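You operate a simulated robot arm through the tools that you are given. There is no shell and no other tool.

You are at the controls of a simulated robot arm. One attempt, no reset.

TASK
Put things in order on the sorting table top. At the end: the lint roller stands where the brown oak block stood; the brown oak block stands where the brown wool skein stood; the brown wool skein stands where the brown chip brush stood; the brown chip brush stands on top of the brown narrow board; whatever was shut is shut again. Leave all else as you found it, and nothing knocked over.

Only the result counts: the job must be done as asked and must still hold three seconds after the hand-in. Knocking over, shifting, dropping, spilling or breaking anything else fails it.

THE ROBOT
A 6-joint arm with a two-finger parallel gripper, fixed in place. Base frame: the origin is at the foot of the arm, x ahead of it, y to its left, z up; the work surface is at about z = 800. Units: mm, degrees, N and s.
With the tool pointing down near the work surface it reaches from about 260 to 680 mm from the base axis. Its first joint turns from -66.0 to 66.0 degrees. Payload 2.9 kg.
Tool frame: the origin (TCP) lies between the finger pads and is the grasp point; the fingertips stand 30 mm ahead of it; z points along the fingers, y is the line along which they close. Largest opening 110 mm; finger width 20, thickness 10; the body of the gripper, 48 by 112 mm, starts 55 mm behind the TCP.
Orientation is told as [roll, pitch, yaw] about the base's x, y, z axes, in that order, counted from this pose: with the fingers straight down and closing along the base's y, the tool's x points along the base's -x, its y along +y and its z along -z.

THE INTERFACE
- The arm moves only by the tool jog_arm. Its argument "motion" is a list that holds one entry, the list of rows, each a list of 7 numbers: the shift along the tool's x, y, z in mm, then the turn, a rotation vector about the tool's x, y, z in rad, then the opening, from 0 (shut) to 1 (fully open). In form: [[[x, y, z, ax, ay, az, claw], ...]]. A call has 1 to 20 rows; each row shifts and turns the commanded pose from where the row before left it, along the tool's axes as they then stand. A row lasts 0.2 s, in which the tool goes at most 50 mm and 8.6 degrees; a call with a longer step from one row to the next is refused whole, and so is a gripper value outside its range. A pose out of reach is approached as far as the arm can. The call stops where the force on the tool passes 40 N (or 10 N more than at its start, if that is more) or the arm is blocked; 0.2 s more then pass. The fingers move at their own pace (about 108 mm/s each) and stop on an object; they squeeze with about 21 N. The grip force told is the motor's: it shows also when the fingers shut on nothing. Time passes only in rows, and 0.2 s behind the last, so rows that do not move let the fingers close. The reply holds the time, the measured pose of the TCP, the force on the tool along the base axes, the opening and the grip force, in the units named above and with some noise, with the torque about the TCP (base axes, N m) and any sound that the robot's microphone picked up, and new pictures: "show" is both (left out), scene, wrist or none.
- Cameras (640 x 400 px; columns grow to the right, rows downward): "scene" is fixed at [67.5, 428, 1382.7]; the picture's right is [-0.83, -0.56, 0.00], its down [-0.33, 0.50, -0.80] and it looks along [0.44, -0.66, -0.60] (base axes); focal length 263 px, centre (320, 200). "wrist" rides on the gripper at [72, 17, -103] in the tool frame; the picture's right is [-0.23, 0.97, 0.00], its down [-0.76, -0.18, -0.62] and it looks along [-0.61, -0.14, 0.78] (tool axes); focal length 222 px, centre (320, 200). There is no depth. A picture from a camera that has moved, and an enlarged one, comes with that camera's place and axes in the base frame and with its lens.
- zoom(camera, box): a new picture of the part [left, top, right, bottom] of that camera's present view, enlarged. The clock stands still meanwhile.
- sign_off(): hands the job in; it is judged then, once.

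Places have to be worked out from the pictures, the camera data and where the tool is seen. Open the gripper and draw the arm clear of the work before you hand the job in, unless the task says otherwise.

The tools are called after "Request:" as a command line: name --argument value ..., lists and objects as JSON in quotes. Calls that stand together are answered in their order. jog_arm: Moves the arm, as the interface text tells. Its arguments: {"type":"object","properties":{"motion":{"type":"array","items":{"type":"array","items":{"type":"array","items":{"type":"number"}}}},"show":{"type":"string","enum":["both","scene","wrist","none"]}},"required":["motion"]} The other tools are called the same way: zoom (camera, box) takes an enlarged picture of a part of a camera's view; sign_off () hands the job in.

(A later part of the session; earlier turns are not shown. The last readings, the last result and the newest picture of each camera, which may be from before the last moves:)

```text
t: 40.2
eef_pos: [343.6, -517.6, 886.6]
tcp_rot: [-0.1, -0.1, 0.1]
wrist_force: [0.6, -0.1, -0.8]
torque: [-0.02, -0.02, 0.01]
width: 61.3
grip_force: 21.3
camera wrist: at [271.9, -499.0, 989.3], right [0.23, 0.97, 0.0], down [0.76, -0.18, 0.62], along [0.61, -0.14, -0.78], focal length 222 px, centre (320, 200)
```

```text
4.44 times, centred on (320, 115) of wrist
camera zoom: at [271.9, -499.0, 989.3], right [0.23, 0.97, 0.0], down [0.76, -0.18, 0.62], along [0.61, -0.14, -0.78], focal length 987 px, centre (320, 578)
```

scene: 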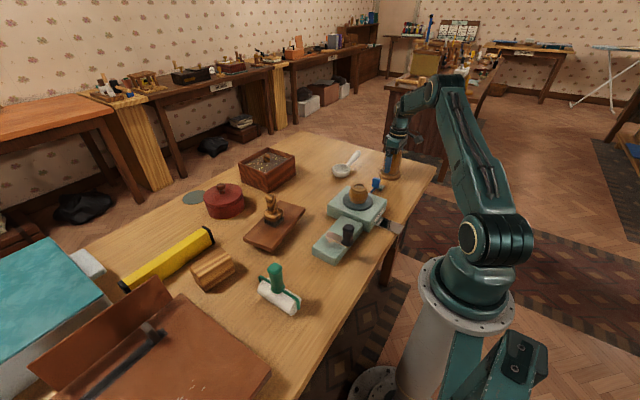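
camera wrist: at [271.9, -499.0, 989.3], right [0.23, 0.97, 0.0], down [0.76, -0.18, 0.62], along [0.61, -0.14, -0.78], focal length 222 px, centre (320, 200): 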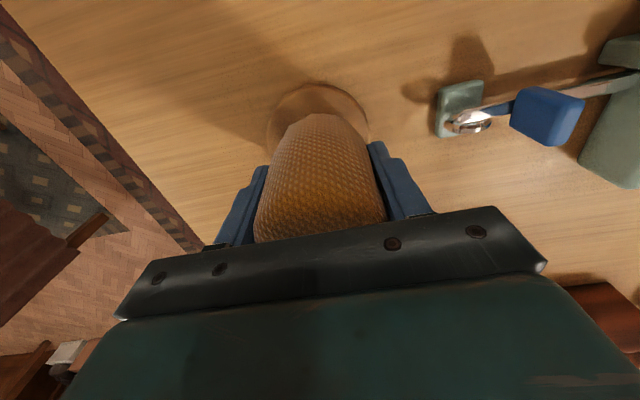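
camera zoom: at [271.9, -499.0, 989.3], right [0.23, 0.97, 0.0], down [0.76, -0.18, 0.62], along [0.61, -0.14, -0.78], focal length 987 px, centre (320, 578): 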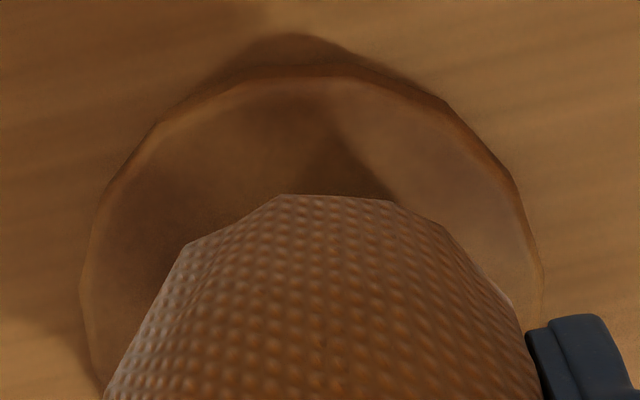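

It's a plain free-standing wool barrel on a wooden disc, very light, with nothing hidden underneath, so this is the skein and its place is on that disc. I'm lifting it clear and carrying it toward the brush's old spot at (511.5,-278).

Request:
jog_arm --motion '[[[0, 0, -15, 0, 0, 0, 0], [0, 0, -30, 0, 0, 0, 0], [0, 0, -40, 0, 0, 0, 0], [0, 0, -35, 0, 0, 0, 0], [-14, 20, 0, 0, 0, 0, 0], [-22, 32, 0, 0, 0, 0, 0], [-22, 32, 0, 0, 0, 0, 0], [-22, 32, 0, 0, 0, 0, 0], [-22, 32, 0, 0, 0, 0, 0], [-22, 32, 0, 0, 0, 0, 0], [-22, 32, 0, 0, 0, 0, 0], [-14, 20, 0, 0, 0, 0, 0], [-8, 7, 0, 0, 0, 0, 0], [0, 0, 0, 0, 0, 0, 0]]]'

Request:
zoom --camera "scene" --box '[360, 140, 420, 190]'

```text
t: 43.2
eef_pos: [510.4, -277.4, 1004.8]
tcp_rot: [0.0, 0.0, 0.1]
wrist_force: [-1.5, -0.6, -0.3]
torque: [0.01, 0.01, 0.06]
width: 61.4
grip_force: 21.0
camera wrist: at [438.9, -258.9, 1107.9], right [0.23, 0.97, 0.0], down [0.76, -0.18, 0.62], along [0.61, -0.14, -0.78], focal length 222 px, centre (320, 200)
```

scene: 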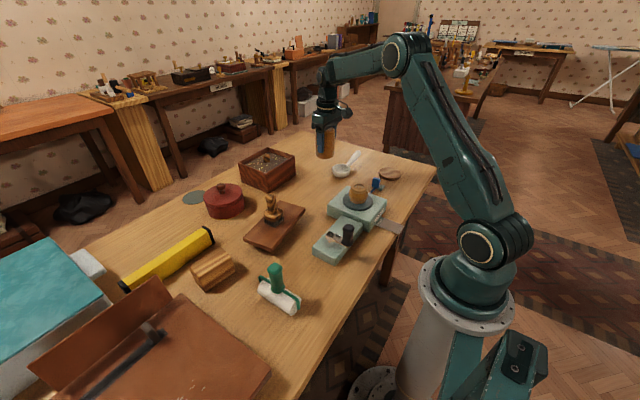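
wrist: 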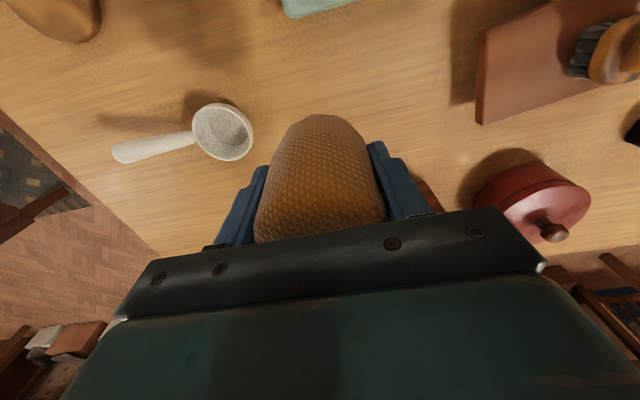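

```text
8.00 times, centred on (390, 165) of scene
camera zoom: at [67.6, 428.0, 1382.7], right [-0.83, -0.56, 0.0], down [-0.33, 0.5, -0.8], along [0.44, -0.66, -0.6], focal length 2105 px, centre (-240, 480)
```

zoom: 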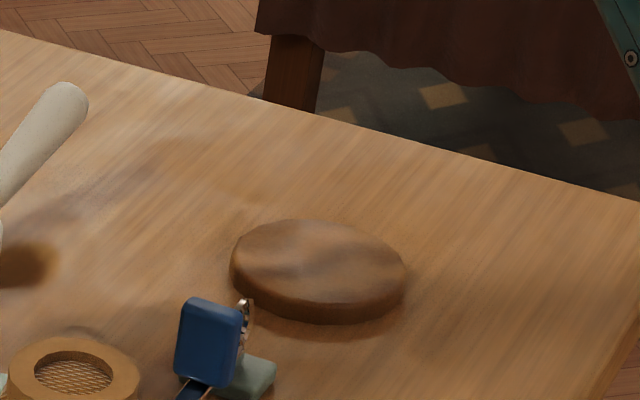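

The disc is at about (345,-517). I'm lowering the skein to just above the table (contact expected at TCP≈861).

Request:
jog_arm --motion '[[[-1, -0.5, 30, 0, 0, 0, 0], [0, 0, 40, 0, 0, 0, 0], [0, 0, 35, 0, 0, 0, 0], [0, 0, 20, 0, 0, 0, 0], [0, 0, 7, 0, 0, 0, 0], [0, 0, 0, 0, 0, 0, 0]]]'

Request:
zoom --camera "scene" --box '[300, 150, 360, 200]'

```text
t: 44.6
eef_pos: [511.0, -277.7, 874.0]
tcp_rot: [0.0, 0.0, 0.0]
wrist_force: [0.8, 0.2, 0.0]
torque: [0.02, 0.01, 0.01]
width: 61.4
grip_force: 21.2
camera wrist: at [440.0, -260.7, 977.6], right [0.23, 0.97, 0.0], down [0.76, -0.18, 0.62], along [0.61, -0.14, -0.78], focal length 222 px, centre (320, 200)
```

scene: 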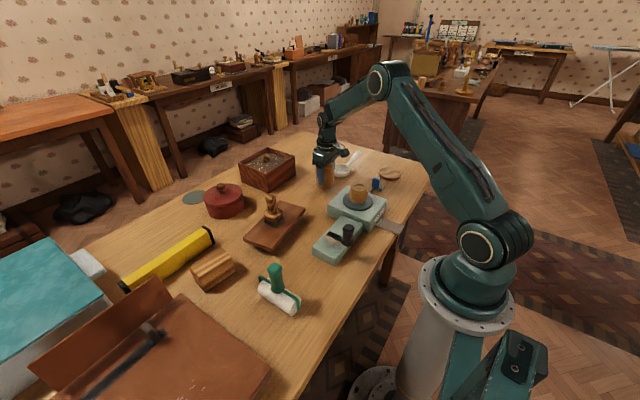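
wrist: 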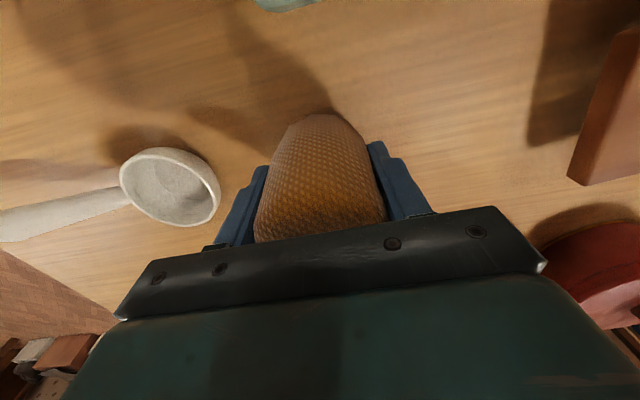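

```text
8.00 times, centred on (330, 175) of scene
camera zoom: at [67.6, 428.0, 1382.7], right [-0.83, -0.56, 0.0], down [-0.33, 0.5, -0.8], along [0.44, -0.66, -0.6], focal length 2105 px, centre (240, 400)
```

zoom: 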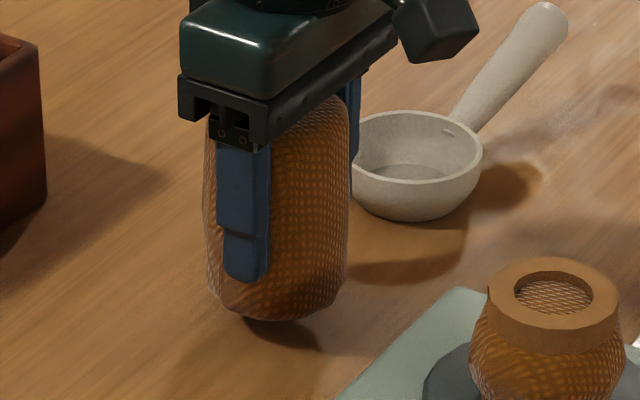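

Request:
jog_arm --motion '[[[0, 0, 4, 0, 0, 0, 0], [0, 0, 3, 0, 0, 0, 0], [0, 0, 2, 0, 0, 0, 0], [0, 0, 1, 0, 0, 0, 0], [0, 0, 0, 0, 0, 0, 0]]]' --show "none"

Request:
zoom --camera "scene" --box '[310, 170, 350, 200]'

```text
t: 45.8
eef_pos: [511.8, -278.6, 863.8]
tcp_rot: [0.0, -0.1, 0.2]
wrist_force: [-0.4, 0.2, -1.4]
torque: [-0.02, 0.03, 0.01]
width: 61.2
grip_force: 21.5
```

```text
13.33 times, centred on (330, 185) of scene
camera zoom: at [67.6, 428.0, 1382.7], right [-0.83, -0.56, 0.0], down [-0.33, 0.5, -0.8], along [0.44, -0.66, -0.6], focal length 3508 px, centre (187, 400)
```

zoom: 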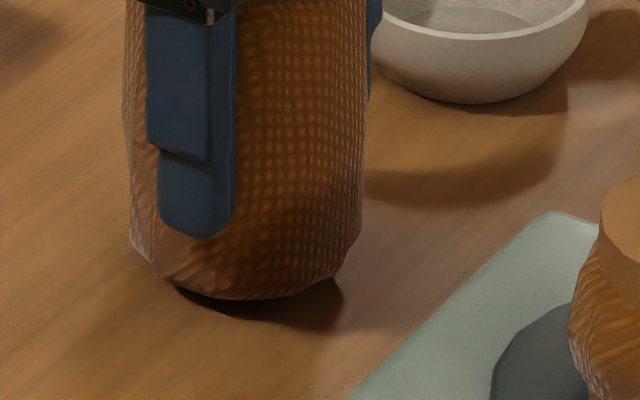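

Request:
jog_arm --motion '[[[0, 0, 1, 0, 0, 0, 0], [0, 0, 1, 0, 0, 0, 0], [0, 0, 0, 0, 0, 0, 0]]]' --show "none"

Request:
zoom --camera "scene" --box '[310, 170, 350, 200]'

```text
t: 46.6
eef_pos: [512.1, -276.6, 862.5]
tcp_rot: [0.0, -0.1, 0.0]
wrist_force: [0.5, -0.1, -0.7]
torque: [0.0, -0.03, 0.01]
width: 61.2
grip_force: 20.8
```

```text
13.33 times, centred on (330, 185) of scene
camera zoom: at [67.6, 428.0, 1382.7], right [-0.83, -0.56, 0.0], down [-0.33, 0.5, -0.8], along [0.44, -0.66, -0.6], focal length 3508 px, centre (187, 400)
```

zoom: 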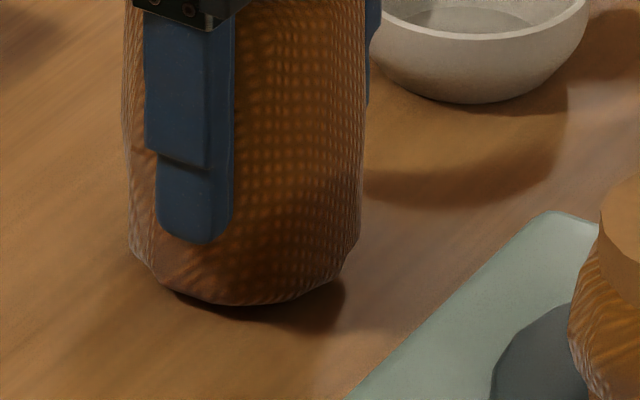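

Request:
jog_arm --motion '[[[0, 0, 1, 0, 0, 0, 0], [0, 0, 1, 0, 0, 0, 0], [0, 0, 0, 0, 0, 0, 0]]]' --show "none"

Request:
zoom --camera "scene" --box '[310, 170, 350, 200]'

```text
t: 47.4
eef_pos: [511.5, -277.6, 862.1]
tcp_rot: [-0.1, -0.2, 0.1]
wrist_force: [-4.0, 4.7, 18.8]
torque: [0.39, 0.22, 0.08]
width: 61.3
grip_force: 21.1
```

```text
13.33 times, centred on (330, 185) of scene
camera zoom: at [67.1, 428.3, 1382.6], right [-0.83, -0.56, 0.0], down [-0.33, 0.5, -0.8], along [0.44, -0.66, -0.6], focal length 3508 px, centre (187, 400)
```

zoom: 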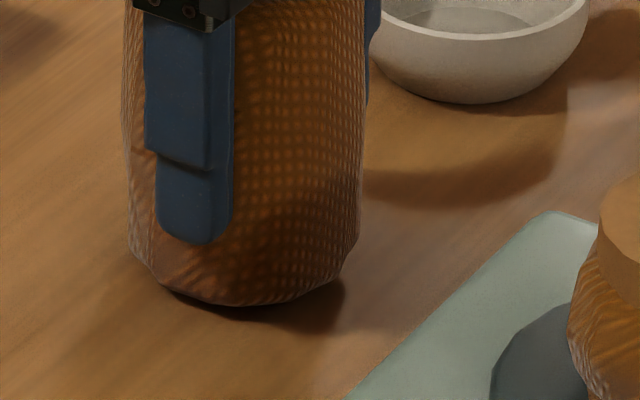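

Contact at TCP≈861.5. Easing off and releasing, then rising straight up.

Request:
jog_arm --motion '[[[0, 0, -0.8, 0, 0, 0, 0], [0, 0, 0, 0, 0, 0, 0.6], [0, 0, 0, 0, 0, 0, 0.75], [0, 0, 0, 0, 0, 0, 0.85], [0, 0, 0, 0, 0, 0, 0.85]]]'

Request:
zoom --camera "scene" --box '[300, 150, 360, 200]'

```text
t: 48.6
eef_pos: [512.7, -277.5, 860.5]
tcp_rot: [0.1, 0.1, 0.0]
wrist_force: [0.1, 0.4, -0.2]
torque: [0.0, -0.01, 0.0]
width: 93.4
grip_force: 0.2
camera wrist: at [440.2, -260.0, 963.8], right [0.23, 0.97, 0.0], down [0.76, -0.18, 0.62], along [0.61, -0.14, -0.78], focal length 222 px, centre (320, 200)
```

scene: 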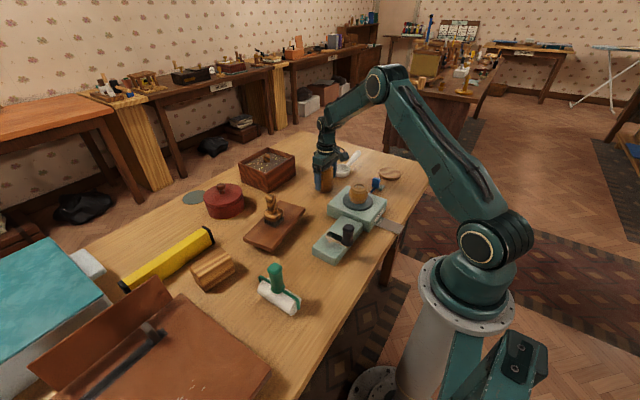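
wrist: 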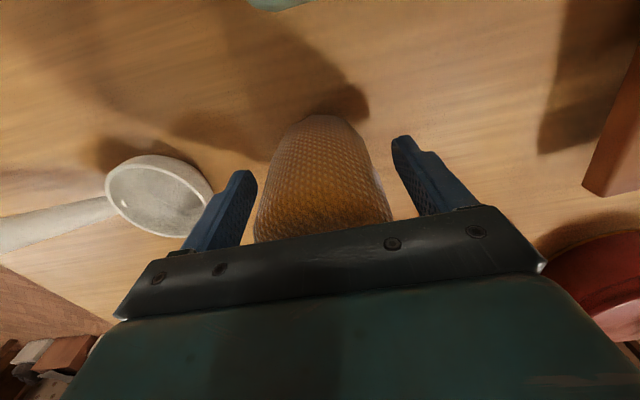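

```text
8.00 times, centred on (330, 175) of scene
camera zoom: at [67.5, 428.0, 1382.7], right [-0.83, -0.56, 0.0], down [-0.33, 0.5, -0.8], along [0.44, -0.66, -0.6], focal length 2105 px, centre (240, 400)
```

zoom: 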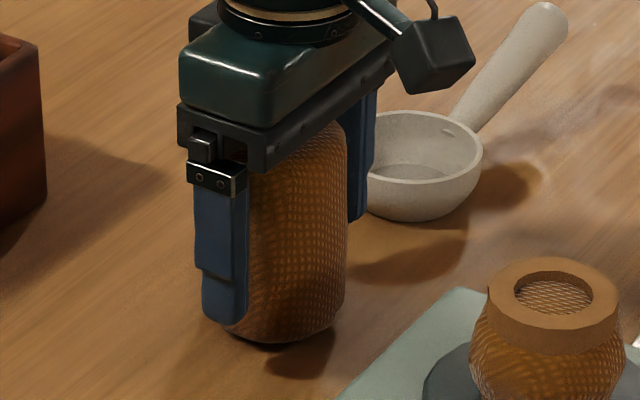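

The skein stands upright at the brush's old place. I'm going up and over to the oak block, estimated as an 86×47×61 mm cuboid centred near (537,223) with its long axis about 7° off y.

Request:
jog_arm --motion '[[[0, 0, -20, 0, 0, 0, 0.85], [0, 0, -45, 0, 0, 0, 0.85], [0, 0, -45, 0, 0, 0, 0.85], [0, 0, -45, 0, 0, 0, 0.85], [0, 0, -45, 0, 0, 0, 0.85], [-2, 45, 0, 0, 0, 0, 0.85], [-2, 45, 0, 0, 0, 0, 0.85], [-2, 45, 0, 0, 0, 0, 0.85], [-2, 45, 0, 0, 0, 0, 0.85], [-2, 45, 0, 0, 0, 0, 0.85], [-2, 45, 0, 0, 0, 0, 0.85], [-2, 45, 0, 0, 0, 0, 0.85], [-2, 45, 0, 0, 0, 0, 0.85], [-2, 45, 0, 0, 0, 0, 0.85], [-2, 45, 0, 0, 0, 0, 0.85], [-4, 45, 0, 0, 0, 0, 0.85], [0, 5, 0, 0, 0, 0, 0.85], [0, 0, 0, 0, 0, 0, 0.85]]]'

Request:
zoom --camera "wrist" --box '[240, 30, 400, 160]'

Request:
zoom --camera "scene" --box '[290, 140, 420, 230]'

```text
t: 52.4
eef_pos: [534.7, 221.2, 1061.8]
tcp_rot: [0.0, -0.1, 0.1]
wrist_force: [-0.6, -0.1, 0.4]
torque: [-0.02, 0.0, -0.03]
width: 93.6
grip_force: 0.1
camera wrist: at [462.8, 239.1, 1165.0], right [0.23, 0.97, 0.0], down [0.76, -0.18, 0.62], along [0.61, -0.14, -0.78], focal length 222 px, centre (320, 200)
```

scene: 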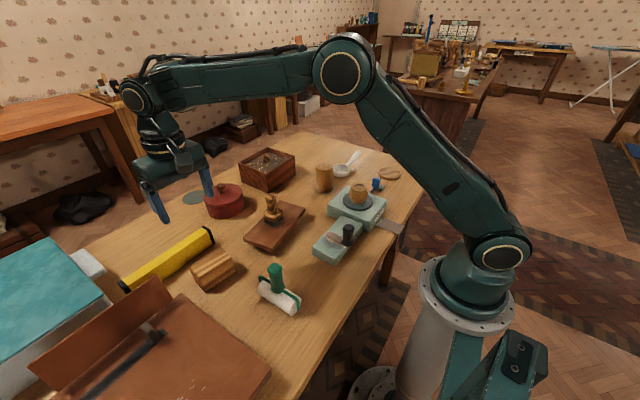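
wrist: 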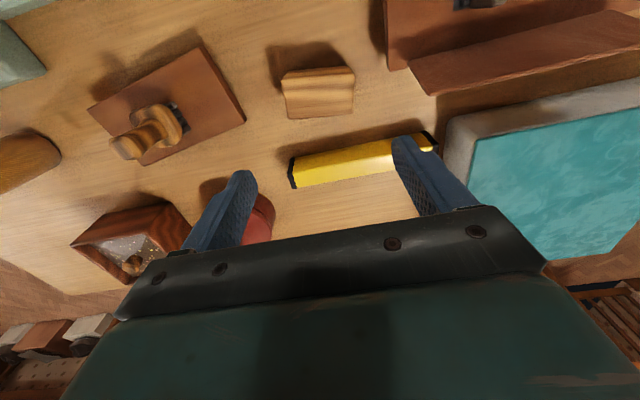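

```text
3.08 times, centred on (320, 95) of wrist
camera zoom: at [462.8, 239.1, 1165.0], right [0.23, 0.97, 0.0], down [0.76, -0.18, 0.62], along [0.61, -0.14, -0.78], focal length 684 px, centre (320, 523)
```

zoom: 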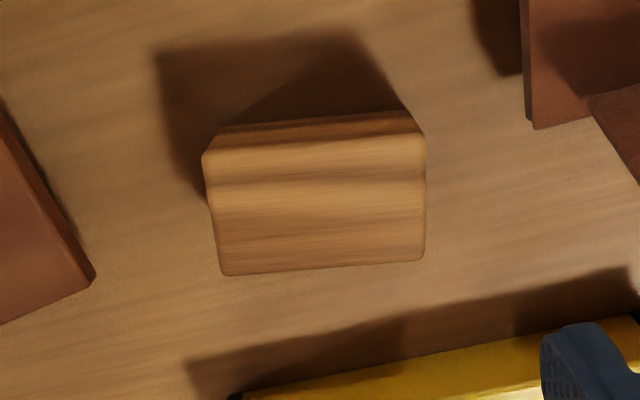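

```text
4.44 times, centred on (355, 185) of scene
camera zoom: at [67.5, 428.0, 1382.7], right [-0.83, -0.56, 0.0], down [-0.33, 0.5, -0.8], along [0.44, -0.66, -0.6], focal length 1170 px, centre (164, 267)
```

zoom: 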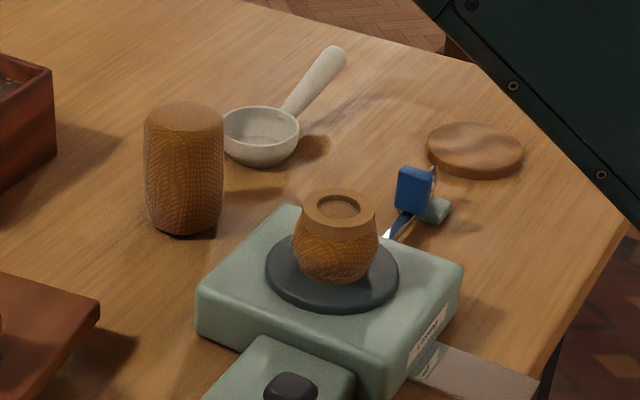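

The block's top corners triangulate to a centre of (536.8,222) with 8° skew. I'm turning the hand by -98° so it closes across the 47 mm width.

Request:
jog_arm --motion '[[[0, 0, 0, 0, 0, 0.1425, 0.75], [0, 0, 0, 0, 0, 0.1425, 0.75], [0, 0, 0, 0, 0, 0.1425, 0.75], [0, 0, 0, 0, 0, 0.1425, 0.75], [0, 0, 0, 0, 0, 0.1425, 0.75], [0, 0, 0, 0, 0, 0.1425, 0.75], [0, 0, 0, 0, 0, 0.1425, 0.75], [0, 0, 0, 0, 0, 0.1425, 0.75], [0, 0, 0, 0, 0, 0.1425, 0.75], [0, 0, 0, 0, 0, 0.1425, 0.75], [0, 0, 0, 0, 0, 0.1425, 0.75], [0, 0, 0, 0, 0, 0.1425, 0.75], [0, 0, 30, 0, 0, 0, 0.75], [0, 0, 30, 0, 0, 0, 0.75], [0, 0, 0, 0, 0, 0, 0.75]]]'

Request:
zoom --camera "wrist" --box '[220, 30, 420, 180]'

```text
t: 55.6
eef_pos: [536.2, 219.9, 1000.3]
tcp_rot: [-0.1, 0.0, -97.9]
wrist_force: [0.3, -1.1, 0.7]
torque: [-0.01, 0.0, -0.01]
width: 82.7
grip_force: 0.1
camera wrist: at [563.3, 291.3, 1103.1], right [0.93, -0.36, 0.0], down [-0.28, -0.73, 0.62], along [-0.22, -0.58, -0.78], focal length 222 px, centre (320, 200)
```

scene: 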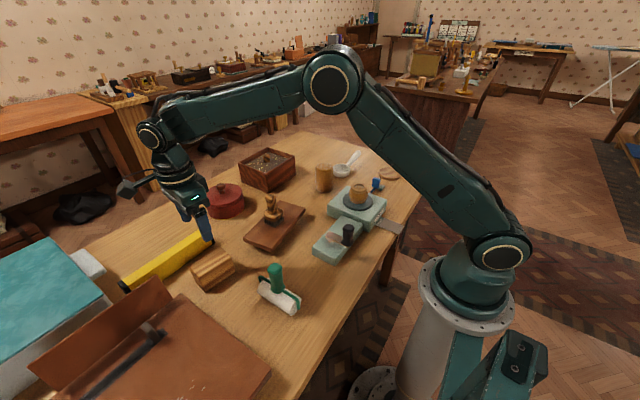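
wrist: 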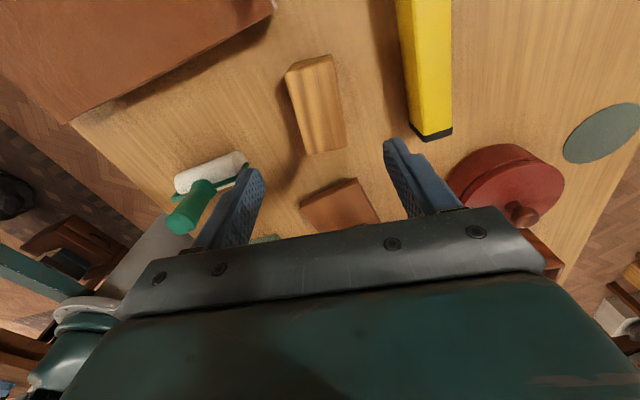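

```text
2.67 times, centred on (320, 105) of wrist
camera zoom: at [563.3, 291.3, 1103.1], right [0.93, -0.36, 0.0], down [-0.28, -0.73, 0.62], along [-0.22, -0.58, -0.78], focal length 592 px, centre (320, 453)
```

zoom: 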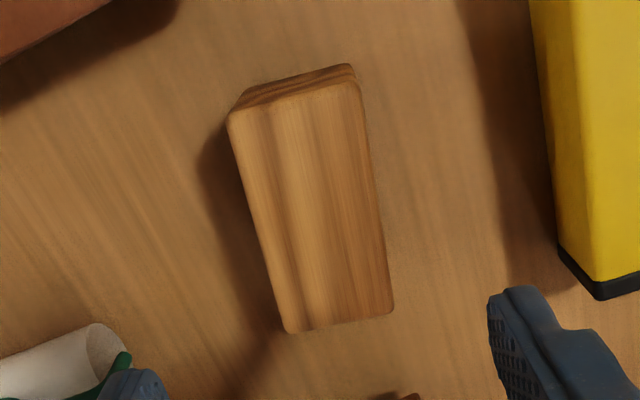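

Request:
jog_arm --motion '[[[2, 0.5, 40, 0, 0, 0, 0.75], [0, 0, 40, 0, 0, 0, 0.75], [0, 0, 30, 0, 0, 0, 0.75], [0, 0, 0, 0, 0, 0, 0.75]]]'

Request:
zoom --camera "scene" --box '[170, 190, 270, 310]'

Request:
zoom --camera "wrist" --box '[180, 60, 460, 240]'

```text
t: 56.6
eef_pos: [535.9, 223.0, 892.6]
tcp_rot: [0.1, 0.0, -97.9]
wrist_force: [-0.1, 0.9, 0.4]
torque: [-0.05, 0.02, -0.02]
width: 82.7
grip_force: 0.1
camera wrist: at [564.3, 293.6, 993.9], right [0.93, -0.36, 0.0], down [-0.28, -0.73, 0.62], along [-0.22, -0.58, -0.78], focal length 222 px, centre (320, 200)
```

scene: 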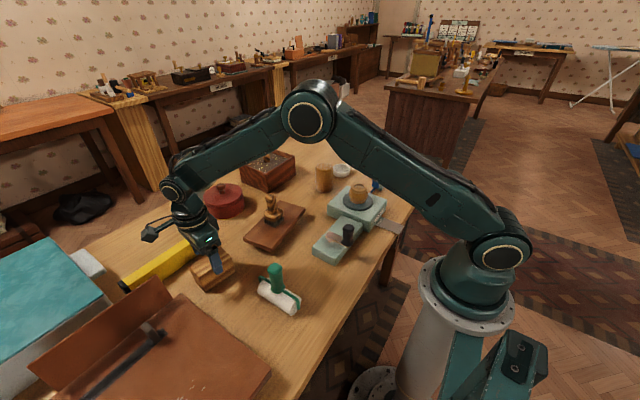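
wrist: 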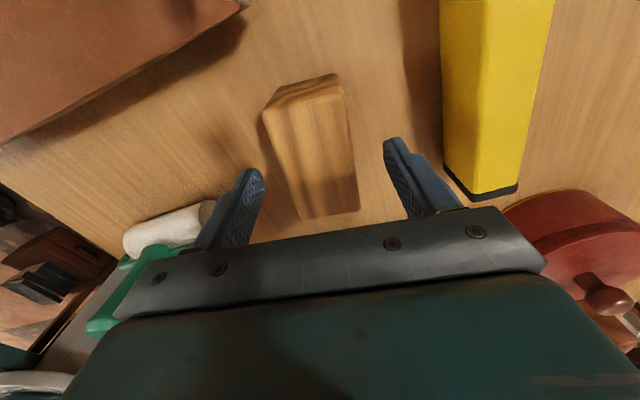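

```text
3.33 times, centred on (220, 250) of scene
camera zoom: at [67.6, 428.0, 1382.7], right [-0.83, -0.56, 0.0], down [-0.33, 0.5, -0.8], along [0.44, -0.66, -0.6], focal length 877 px, centre (653, 33)
```

zoom: 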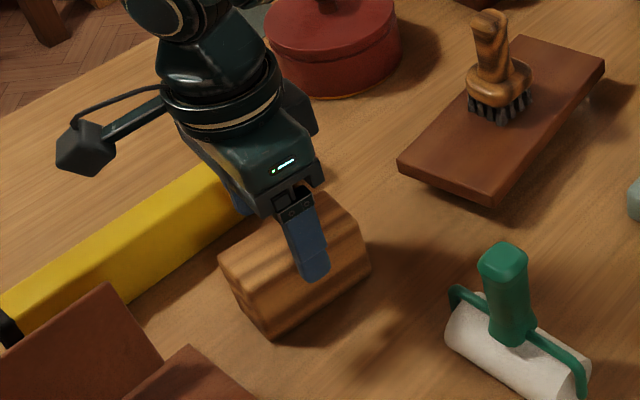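

```text
2.22 times, centred on (320, 150) of wrist
camera zoom: at [564.3, 293.6, 993.9], right [0.93, -0.36, 0.0], down [-0.28, -0.73, 0.62], along [-0.22, -0.58, -0.78], focal length 494 px, centre (320, 311)
```

zoom: 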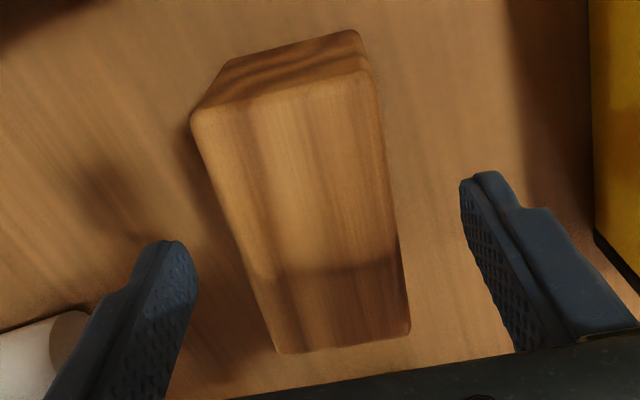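

Request:
jog_arm --motion '[[[-1, 0.7, 25, 0, 0, 0, 0.75], [0, 0, 15, 0, 0, 0, 0.75], [0, 0, 10, 0, 0, 0, 0.75], [0, 0, 3, 0, 0, 0, 0.75], [0, 0, 0, 0, 0, 0, 0.75]]]'

Request:
zoom --camera "scene" --box '[170, 190, 270, 310]'

```text
t: 57.8
eef_pos: [535.5, 222.5, 837.4]
tcp_rot: [0.0, -0.1, -97.9]
wrist_force: [0.0, -0.1, -0.1]
torque: [0.01, 0.01, -0.02]
width: 82.6
grip_force: 0.1
camera wrist: at [564.0, 293.2, 940.5], right [0.93, -0.36, 0.0], down [-0.28, -0.73, 0.62], along [-0.22, -0.58, -0.78], focal length 222 px, centre (320, 200)
```

scene: 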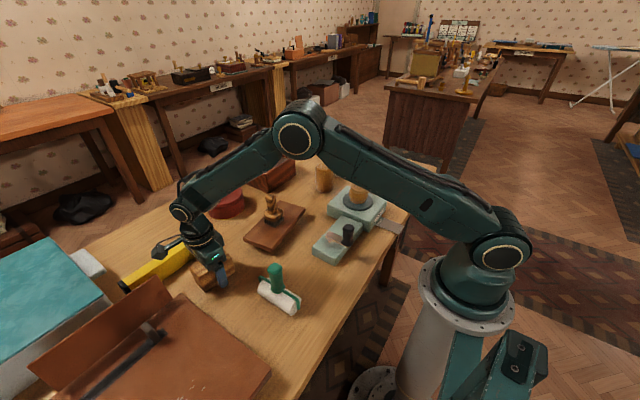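
wrist: 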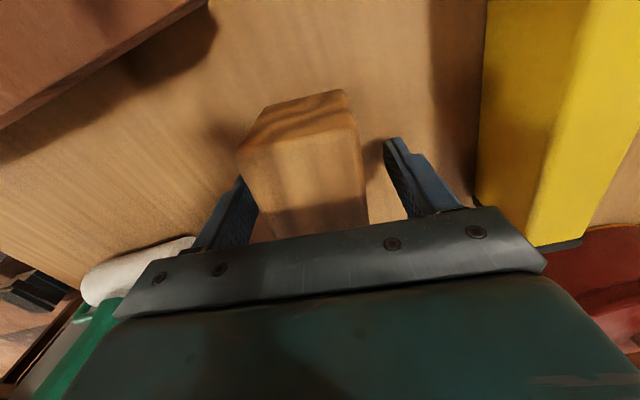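

```text
3.33 times, centred on (220, 250) of scene
camera zoom: at [67.5, 428.0, 1382.7], right [-0.83, -0.56, 0.0], down [-0.33, 0.5, -0.8], along [0.44, -0.66, -0.6], focal length 877 px, centre (653, 33)
```

zoom: 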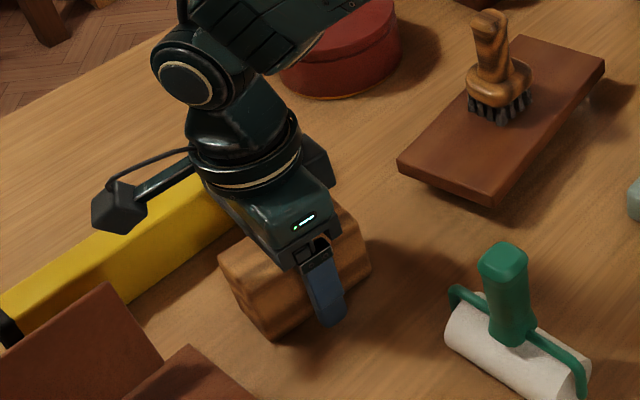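

Request:
jog_arm --motion '[[[0, 0, 0, 0, 0, 0, 0.6], [0, 0, 0, 0, 0, 0, 0.5], [0, 0, 0, 0, 0, 0, 0.42], [0, 0, 0, 0, 0, 0, 0.3], [0, 0, 0, 0, 0, 0, 0], [0, 0, 0, 0, 0, 0, 0]]]' --show "wrist"

```text
t: 59.2
eef_pos: [537.4, 222.9, 837.6]
tcp_rot: [0.0, -0.1, -97.9]
wrist_force: [-1.1, 1.2, 0.4]
torque: [-0.07, 0.0, -0.04]
width: 49.9
grip_force: 20.8
camera wrist: at [564.0, 293.1, 940.6], right [0.93, -0.36, 0.0], down [-0.28, -0.73, 0.62], along [-0.22, -0.58, -0.78], focal length 222 px, centre (320, 200)
```

wrist: 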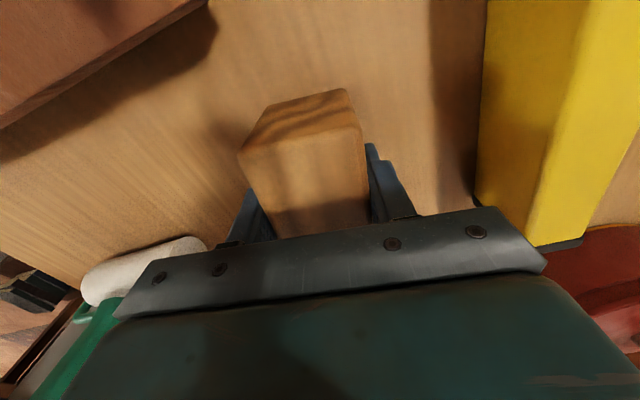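

Gripped at 49.9 mm. Lifting to z≈1030 so it clears the brush and skein in transit.

Request:
jog_arm --motion '[[[0, 0, -8, 0, 0, 0, 0], [0, 0, -20, 0, 0, 0, 0], [0, 0, -40, 0, 0, 0, 0], [0, 0, -45, 0, 0, 0, 0], [0, 0, -45, 0, 0, 0, 0], [0, 0, -37, 0, 0, 0, 0], [0, 0, 0, 0, 0, 0, 0]]]'

```text
t: 60.8
eef_pos: [535.0, 222.7, 1032.9]
tcp_rot: [0.0, 0.0, -97.9]
wrist_force: [0.1, 0.3, -1.7]
torque: [-0.04, 0.05, -0.03]
width: 49.9
grip_force: 21.0
camera wrist: at [562.3, 293.3, 1135.6], right [0.93, -0.36, 0.0], down [-0.28, -0.73, 0.62], along [-0.22, -0.58, -0.78], focal length 222 px, centre (320, 200)
```

scene: 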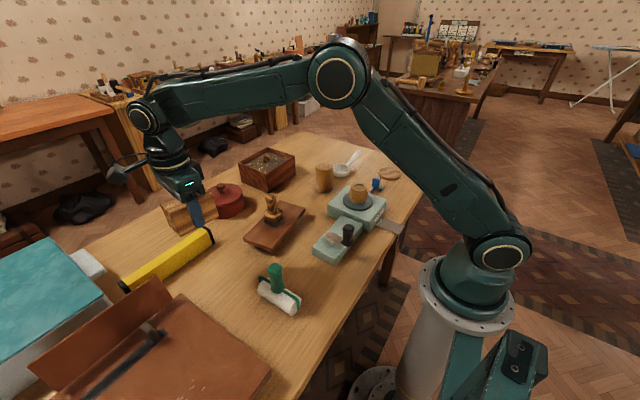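
wrist: 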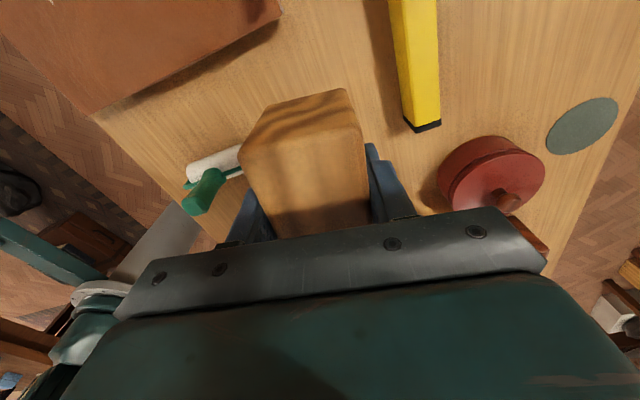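

Request:
jog_arm --motion '[[[-22, -2.5, 0, 0, 0, 0, 0], [-44.6, -5.1, 0, 0, 0, 0, 0], [-44.6, -5.1, 0, 0, 0, 0, 0], [-44.6, -5.1, 0, 0, 0, 0, 0], [-44.6, -5.1, 0, 0, 0, 0, 0], [-44.6, -5.1, 0, 0, 0, 0, 0], [-44.6, -5.1, 0, 0, 0, 0, 0], [-44.6, -5.1, 0, 0, 0, 0, 0], [-44.6, -5.1, 0, 0, 0, 0, 0], [-44.6, -5.1, 0, 0, 0, 0, 0], [-44.6, -5.1, 0, 0, 0, 0, 0], [-44.6, -5.1, 0, 0, 0, 0, 0], [-44.6, -5.1, 0, 0, 0, 0, 0], [-44.6, -5.1, 0, 0, 0, 0, 0], [-44.6, -5.1, 0, 0, 0, 0, 0], [-44.6, -5.1, 0, 0, 0, 0, 0], [-44.6, -5.1, 0, 0, 0, 0, 0], [-22.7, -3.3, 0, 0, 0, 0, 0], [0, 0, 0, 0, 0, 0, 0]]]'

Request:
zoom --camera "wrist" --box '[180, 0, 460, 180]'

```text
t: 64.8
eef_pos: [345.8, -516.0, 1033.6]
tcp_rot: [0.0, 0.0, -97.9]
wrist_force: [-0.2, -0.7, -1.1]
torque: [-0.01, 0.0, 0.0]
width: 50.3
grip_force: 20.8
camera wrist: at [372.7, -445.6, 1136.2], right [0.93, -0.36, 0.0], down [-0.28, -0.73, 0.62], along [-0.22, -0.58, -0.78], focal length 222 px, centre (320, 200)
```

scene: 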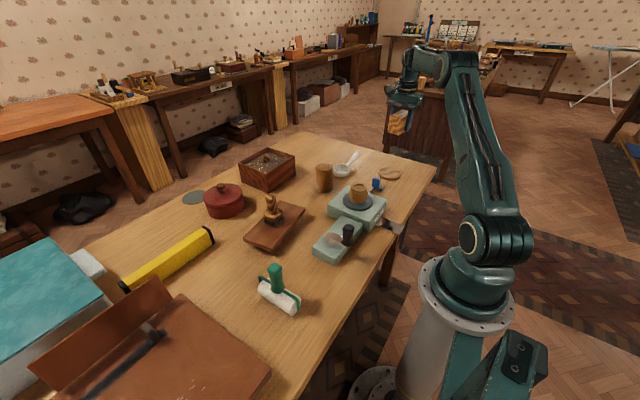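
wrist: 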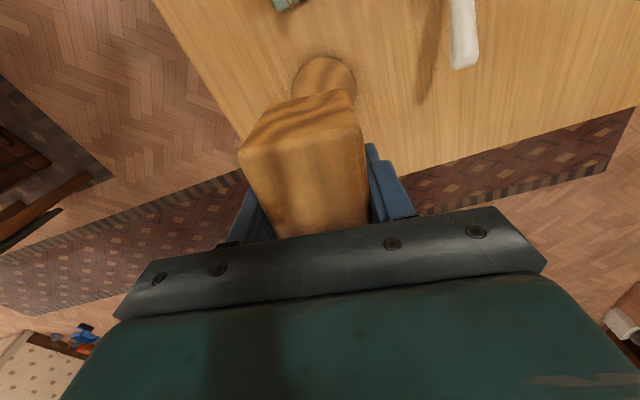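

```text
2.22 times, centred on (320, 90) of wrist
camera zoom: at [372.7, -445.6, 1136.2], right [0.93, -0.36, 0.0], down [-0.28, -0.73, 0.62], along [-0.22, -0.58, -0.78], focal length 494 px, centre (320, 444)
```

zoom: 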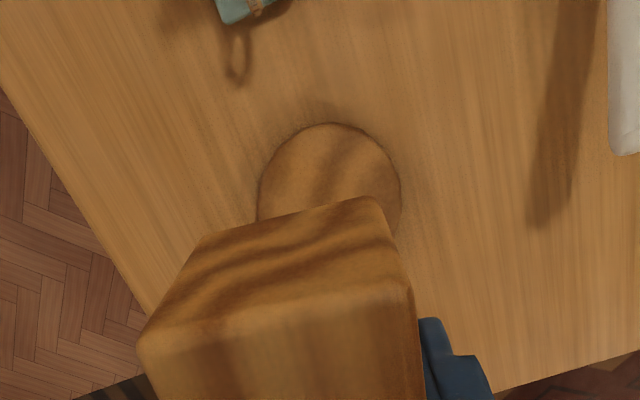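

The block is over the disc. I'm lowering to about 12 mm above it (contact expected near TCP 851), then checking alignment in the scene view.

Request:
jog_arm --motion '[[[0, 0, 40, 0, 0, 0, 0], [0, 0, 45, 0, 0, 0, 0], [0, 0, 40, 0, 0, 0, 0], [0, 0, 30, 0, 0, 0, 0], [0, 0, 14, 0, 0, 0, 0], [0, 0, 0, 0, 0, 0, 0]]]'

Request:
zoom --camera "scene" --box '[360, 120, 430, 190]'

Request:
zoom --camera "wrist" --box '[180, 0, 460, 180]'

```text
t: 66.2
eef_pos: [345.6, -518.0, 862.8]
tcp_rot: [-0.1, -0.1, -97.8]
wrist_force: [-0.5, -0.1, -1.2]
torque: [0.02, -0.01, -0.01]
width: 50.0
grip_force: 20.9
camera wrist: at [373.0, -447.4, 965.4], right [0.93, -0.36, 0.0], down [-0.28, -0.73, 0.62], along [-0.22, -0.58, -0.78], focal length 222 px, centre (320, 200)
```

scene: 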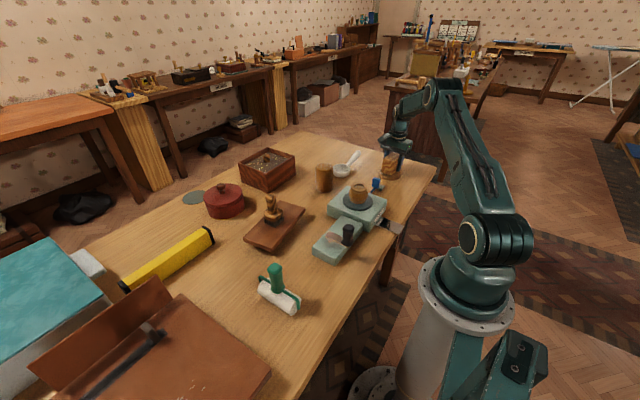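
wrist: 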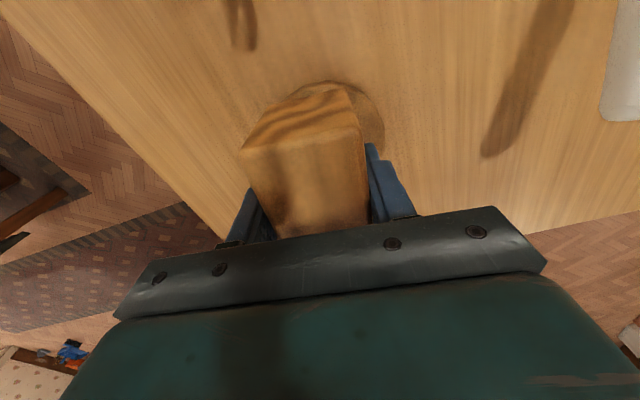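

```text
5.71 times, centred on (395, 155) of scene
camera zoom: at [67.6, 428.0, 1382.7], right [-0.83, -0.56, 0.0], down [-0.33, 0.5, -0.8], along [0.44, -0.66, -0.6], focal length 1504 px, centre (-109, 457)
```

zoom: 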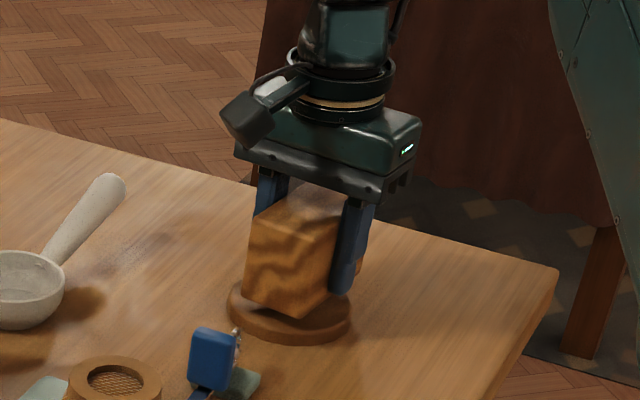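

```text
2.22 times, centred on (320, 90) of wrist
camera zoom: at [373.0, -447.4, 965.4], right [0.93, -0.36, 0.0], down [-0.28, -0.73, 0.62], along [-0.22, -0.58, -0.78], focal length 494 px, centre (320, 444)
```

zoom: 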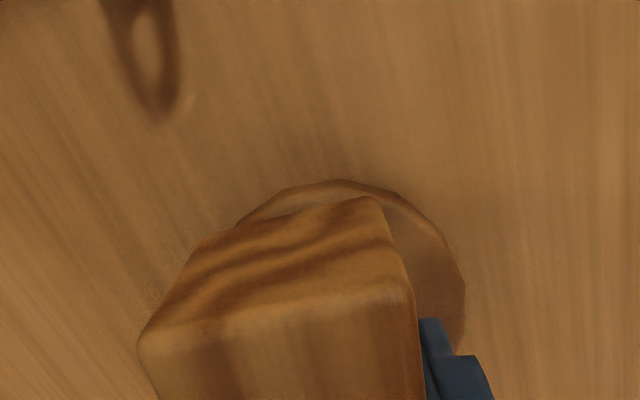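

Alignment on the disc looks good; a tiny nudge, then lowering in small steps to contact.

Request:
jog_arm --motion '[[[1, 1.5, 3, 0, 0, 0, 0], [0, 0, 3, 0, 0, 0, 0], [0, 0, 2, 0, 0, 0, 0], [0, 0, 1, 0, 0, 0, 0], [0, 0, 0, 0, 0, 0, 0]]]' --show "none"

Request:
zoom --camera "scene" --box '[374, 155, 410, 185]'

```text
t: 67.4
eef_pos: [347.9, -516.4, 855.5]
tcp_rot: [0.0, -0.1, -98.0]
wrist_force: [0.9, -0.3, -2.4]
torque: [0.01, -0.02, 0.0]
width: 49.9
grip_force: 21.5
```

```text
13.33 times, centred on (392, 170) of scene
camera zoom: at [67.6, 428.0, 1382.7], right [-0.83, -0.56, 0.0], down [-0.33, 0.5, -0.8], along [0.44, -0.66, -0.6], focal length 3508 px, centre (-640, 600)
```

zoom: 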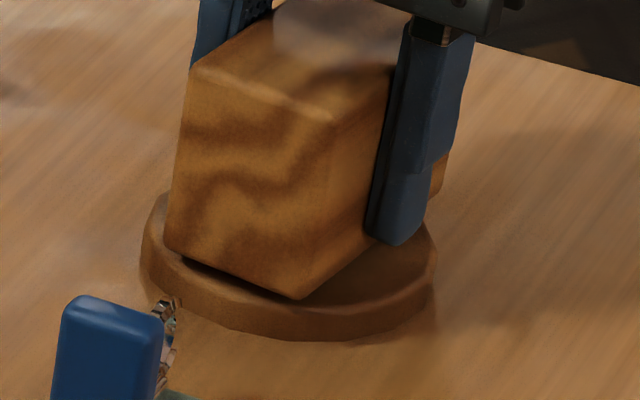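

Request:
jog_arm --motion '[[[0, 0, 1, 0, 0, 0, 0], [0, 0, 1, 0, 0, 0, 0], [0, 0, 1, 0, 0, 0, 0], [0, 0, 0, 0, 0, 0, 0]]]' --show "none"

```text
t: 68.4
eef_pos: [347.9, -516.1, 852.4]
tcp_rot: [-0.1, 0.0, -98.0]
wrist_force: [-0.4, 0.2, -1.7]
torque: [-0.01, -0.07, 0.01]
width: 49.7
grip_force: 20.9
```

Request:
jog_arm --motion '[[[0, 0, 1, 0, 0, 0, 0], [0, 0, 0.7, 0, 0, 0, 0], [0, 0, 0, 0, 0, 0, 0]]]' --show "none"

Request:
zoom --camera "scene" --box '[374, 155, 410, 185]'

```text
t: 69.2
eef_pos: [348.2, -515.7, 850.0]
tcp_rot: [0.1, 0.1, -97.9]
wrist_force: [0.2, 0.5, -2.1]
torque: [-0.04, -0.02, -0.02]
width: 49.9
grip_force: 20.7
```

```text
13.33 times, centred on (392, 170) of scene
camera zoom: at [67.6, 428.0, 1382.7], right [-0.83, -0.56, 0.0], down [-0.33, 0.5, -0.8], along [0.44, -0.66, -0.6], focal length 3508 px, centre (-640, 600)
```

zoom: 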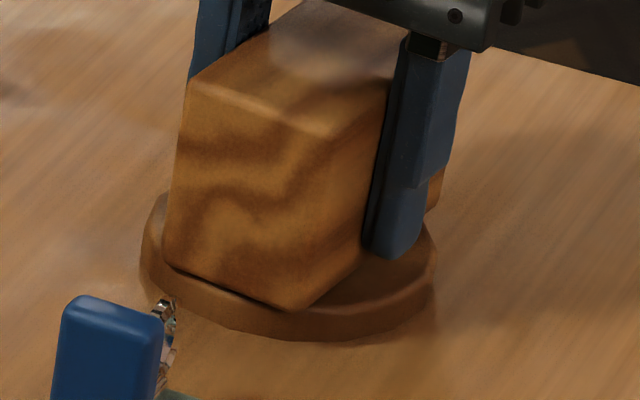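

Request:
jog_arm --motion '[[[0, 0, 0.8, 0, 0, 0, 0], [0, 0, 0.7, 0, 0, 0, 0], [0, 0, 0, 0, 0, 0, 0]]]' --show "none"

```text
t: 70.0
eef_pos: [348.2, -515.6, 851.0]
tcp_rot: [0.0, -0.1, -97.9]
wrist_force: [-3.7, 0.5, 6.7]
torque: [-0.01, 0.12, -0.02]
width: 49.7
grip_force: 21.6
```

Contact now (about 8 N change). Releasing.

Request:
jog_arm --motion '[[[0, 0, -0.3, 0, 0, 0, 0], [0, 0, 0, 0, 0, 0, 0.5], [0, 0, 0, 0, 0, 0, 0.65], [0, 0, 0, 0, 0, 0, 0.75], [0, 0, 0, 0, 0, 0, 0.75]]]'

Request:
zoom --camera "scene" --box '[370, 145, 415, 185]'

```text
t: 71.2
eef_pos: [348.5, -515.1, 849.0]
tcp_rot: [0.0, -0.1, -97.9]
wrist_force: [-0.1, -0.2, 0.0]
torque: [0.01, -0.06, 0.02]
width: 82.4
grip_force: 0.0
camera wrist: at [375.6, -445.1, 952.0], right [0.93, -0.36, 0.0], down [-0.28, -0.73, 0.62], along [-0.22, -0.58, -0.78], focal length 222 px, centre (320, 200)
```

scene: 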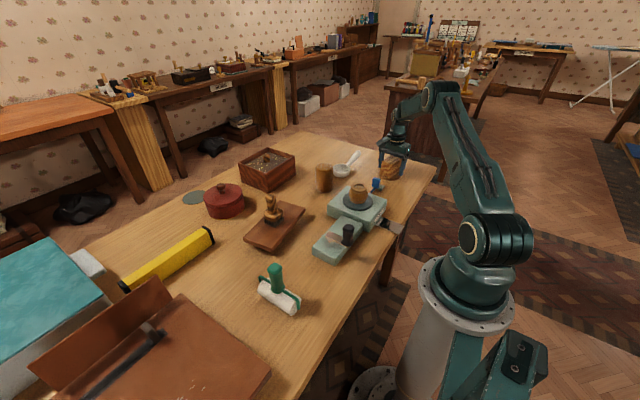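
wrist: 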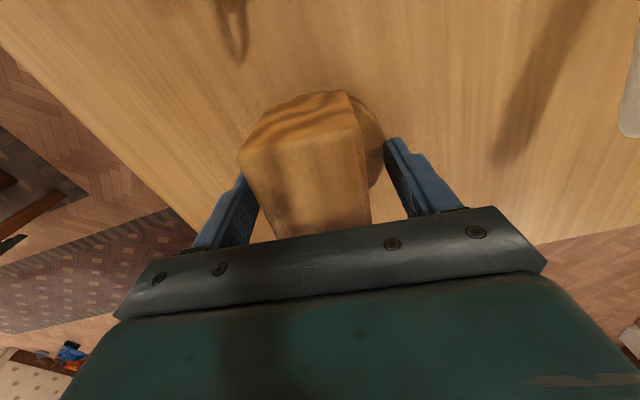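

```text
10.00 times, centred on (392, 165) of scene
camera zoom: at [67.5, 428.0, 1382.7], right [-0.83, -0.56, 0.0], down [-0.33, 0.5, -0.8], along [0.44, -0.66, -0.6], focal length 2631 px, centre (-405, 550)
```

zoom: 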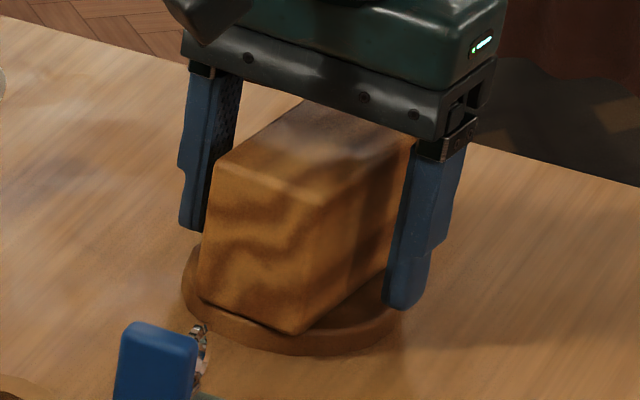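

Request:
jog_arm --motion '[[[0, 0, -10, 0, 0, 0, 0.75], [0, 0, -25, 0, 0, 0, 0.75], [0, 0, -45, 0, 0, 0, 0.75], [0, 0, -45, 0, 0, 0, 0.75], [0, 0, -45, 0, 0, 0, 0.75], [0, 0, 0, 0, 0, 0, 0.75]]]'

Request:
zoom --camera "scene" --box '[370, 145, 415, 185]'

Request:
zoom --camera "wrist" --box '[220, 30, 420, 180]'

```text
t: 72.6
eef_pos: [347.7, -516.0, 1021.0]
tcp_rot: [0.1, 0.0, -97.9]
wrist_force: [-0.1, 0.0, 0.2]
torque: [-0.01, 0.02, 0.03]
width: 82.4
grip_force: 0.0
camera wrist: at [375.1, -445.5, 1123.3], right [0.93, -0.36, 0.0], down [-0.28, -0.73, 0.62], along [-0.22, -0.58, -0.78], focal length 222 px, centre (320, 200)
```

scene: 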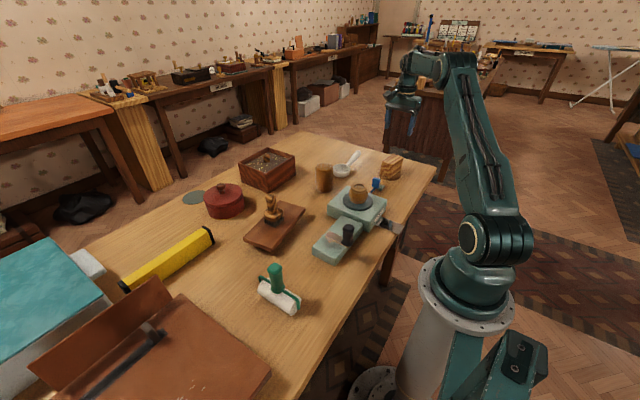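
wrist: 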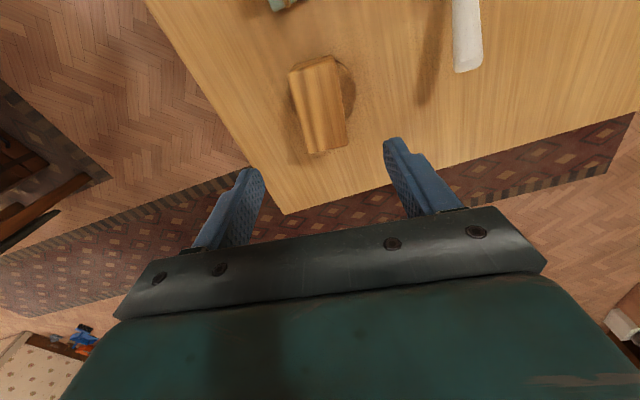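

```text
10.00 times, centred on (392, 165) of scene
camera zoom: at [67.5, 428.0, 1382.7], right [-0.83, -0.56, 0.0], down [-0.33, 0.5, -0.8], along [0.44, -0.66, -0.6], focal length 2631 px, centre (-405, 550)
```

zoom: 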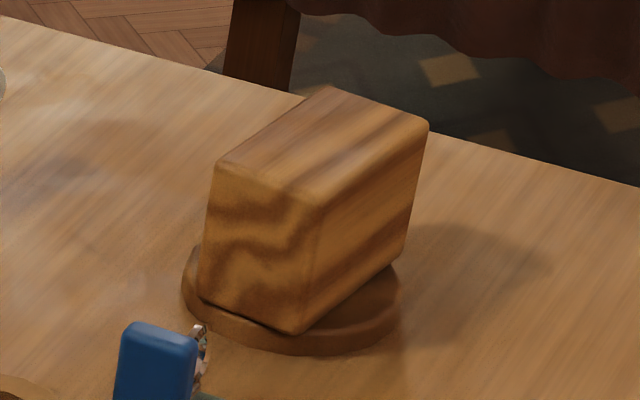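

```text
2.67 times, centred on (320, 105) of wrist
camera zoom: at [375.1, -445.5, 1123.3], right [0.93, -0.36, 0.0], down [-0.28, -0.73, 0.62], along [-0.22, -0.58, -0.78], focal length 592 px, centre (320, 453)
```

zoom: 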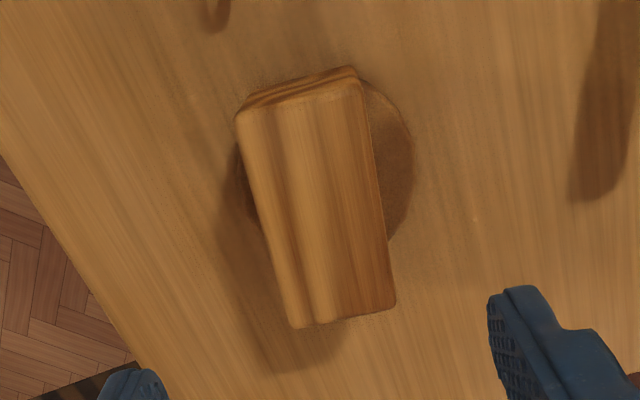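

The oak block sits steadily on the disc at the skein's old place. I've triangulated the lint roller: axis along x, centre about (352,182), handle top z≈923. I'm rotating the hand back to yaw 0 and heading there.

Request:
jog_arm --motion '[[[0, 0, -5, 0, 0, -0.1425, 0.75], [0, 0, -5, 0, 0, -0.1425, 0.75], [0, 0, -5, 0, 0, -0.1425, 0.75], [0, 0, -5, 0, 0, -0.1425, 0.75], [0, 0, -5, 0, 0, -0.1425, 0.75], [0, 0, -5, 0, 0, -0.1425, 0.75], [0, 0, 0, 0, 0, -0.1425, 0.75], [0, 0, 0, 0, 0, -0.1425, 0.75], [0, 0, 0, 0, 0, -0.1425, 0.75], [0, 0, 0, 0, 0, -0.1425, 0.75], [0, 0, 0, 0, 0, -0.1425, 0.75], [0, 0, 0, 0, 0, -0.1425, 0.75], [0, 44, 0, 0, 0, 0, 0.75], [0, 44, 0, 0, 0, 0, 0.75], [0, 44, 0, 0, 0, 0, 0.75], [0, 44, 0, 0, 0, 0, 0.75], [0, 44, 0, 0, 0, 0, 0.75], [0, 44, 0, 0, 0, 0, 0.75], [0, 44, 0, 0, 0, 0, 0.75]]]' --show "wrist"

```text
t: 76.6
eef_pos: [344.6, -206.1, 1048.5]
tcp_rot: [-0.1, -0.1, 0.0]
wrist_force: [0.0, 0.7, 0.3]
torque: [0.01, -0.01, -0.03]
width: 82.2
grip_force: 0.0
camera wrist: at [273.7, -188.9, 1150.7], right [0.23, 0.97, 0.0], down [0.76, -0.18, 0.62], along [0.61, -0.14, -0.78], focal length 222 px, centre (320, 200)
```

wrist: 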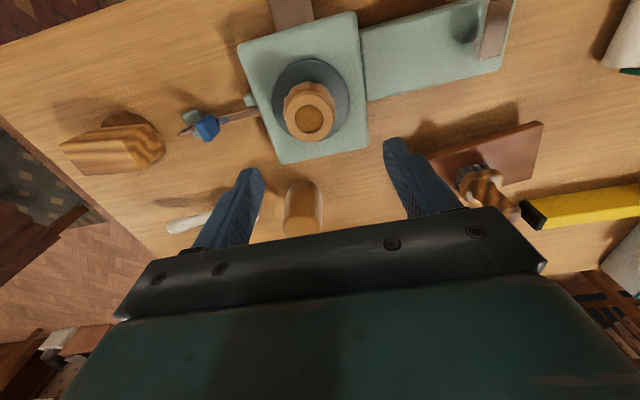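

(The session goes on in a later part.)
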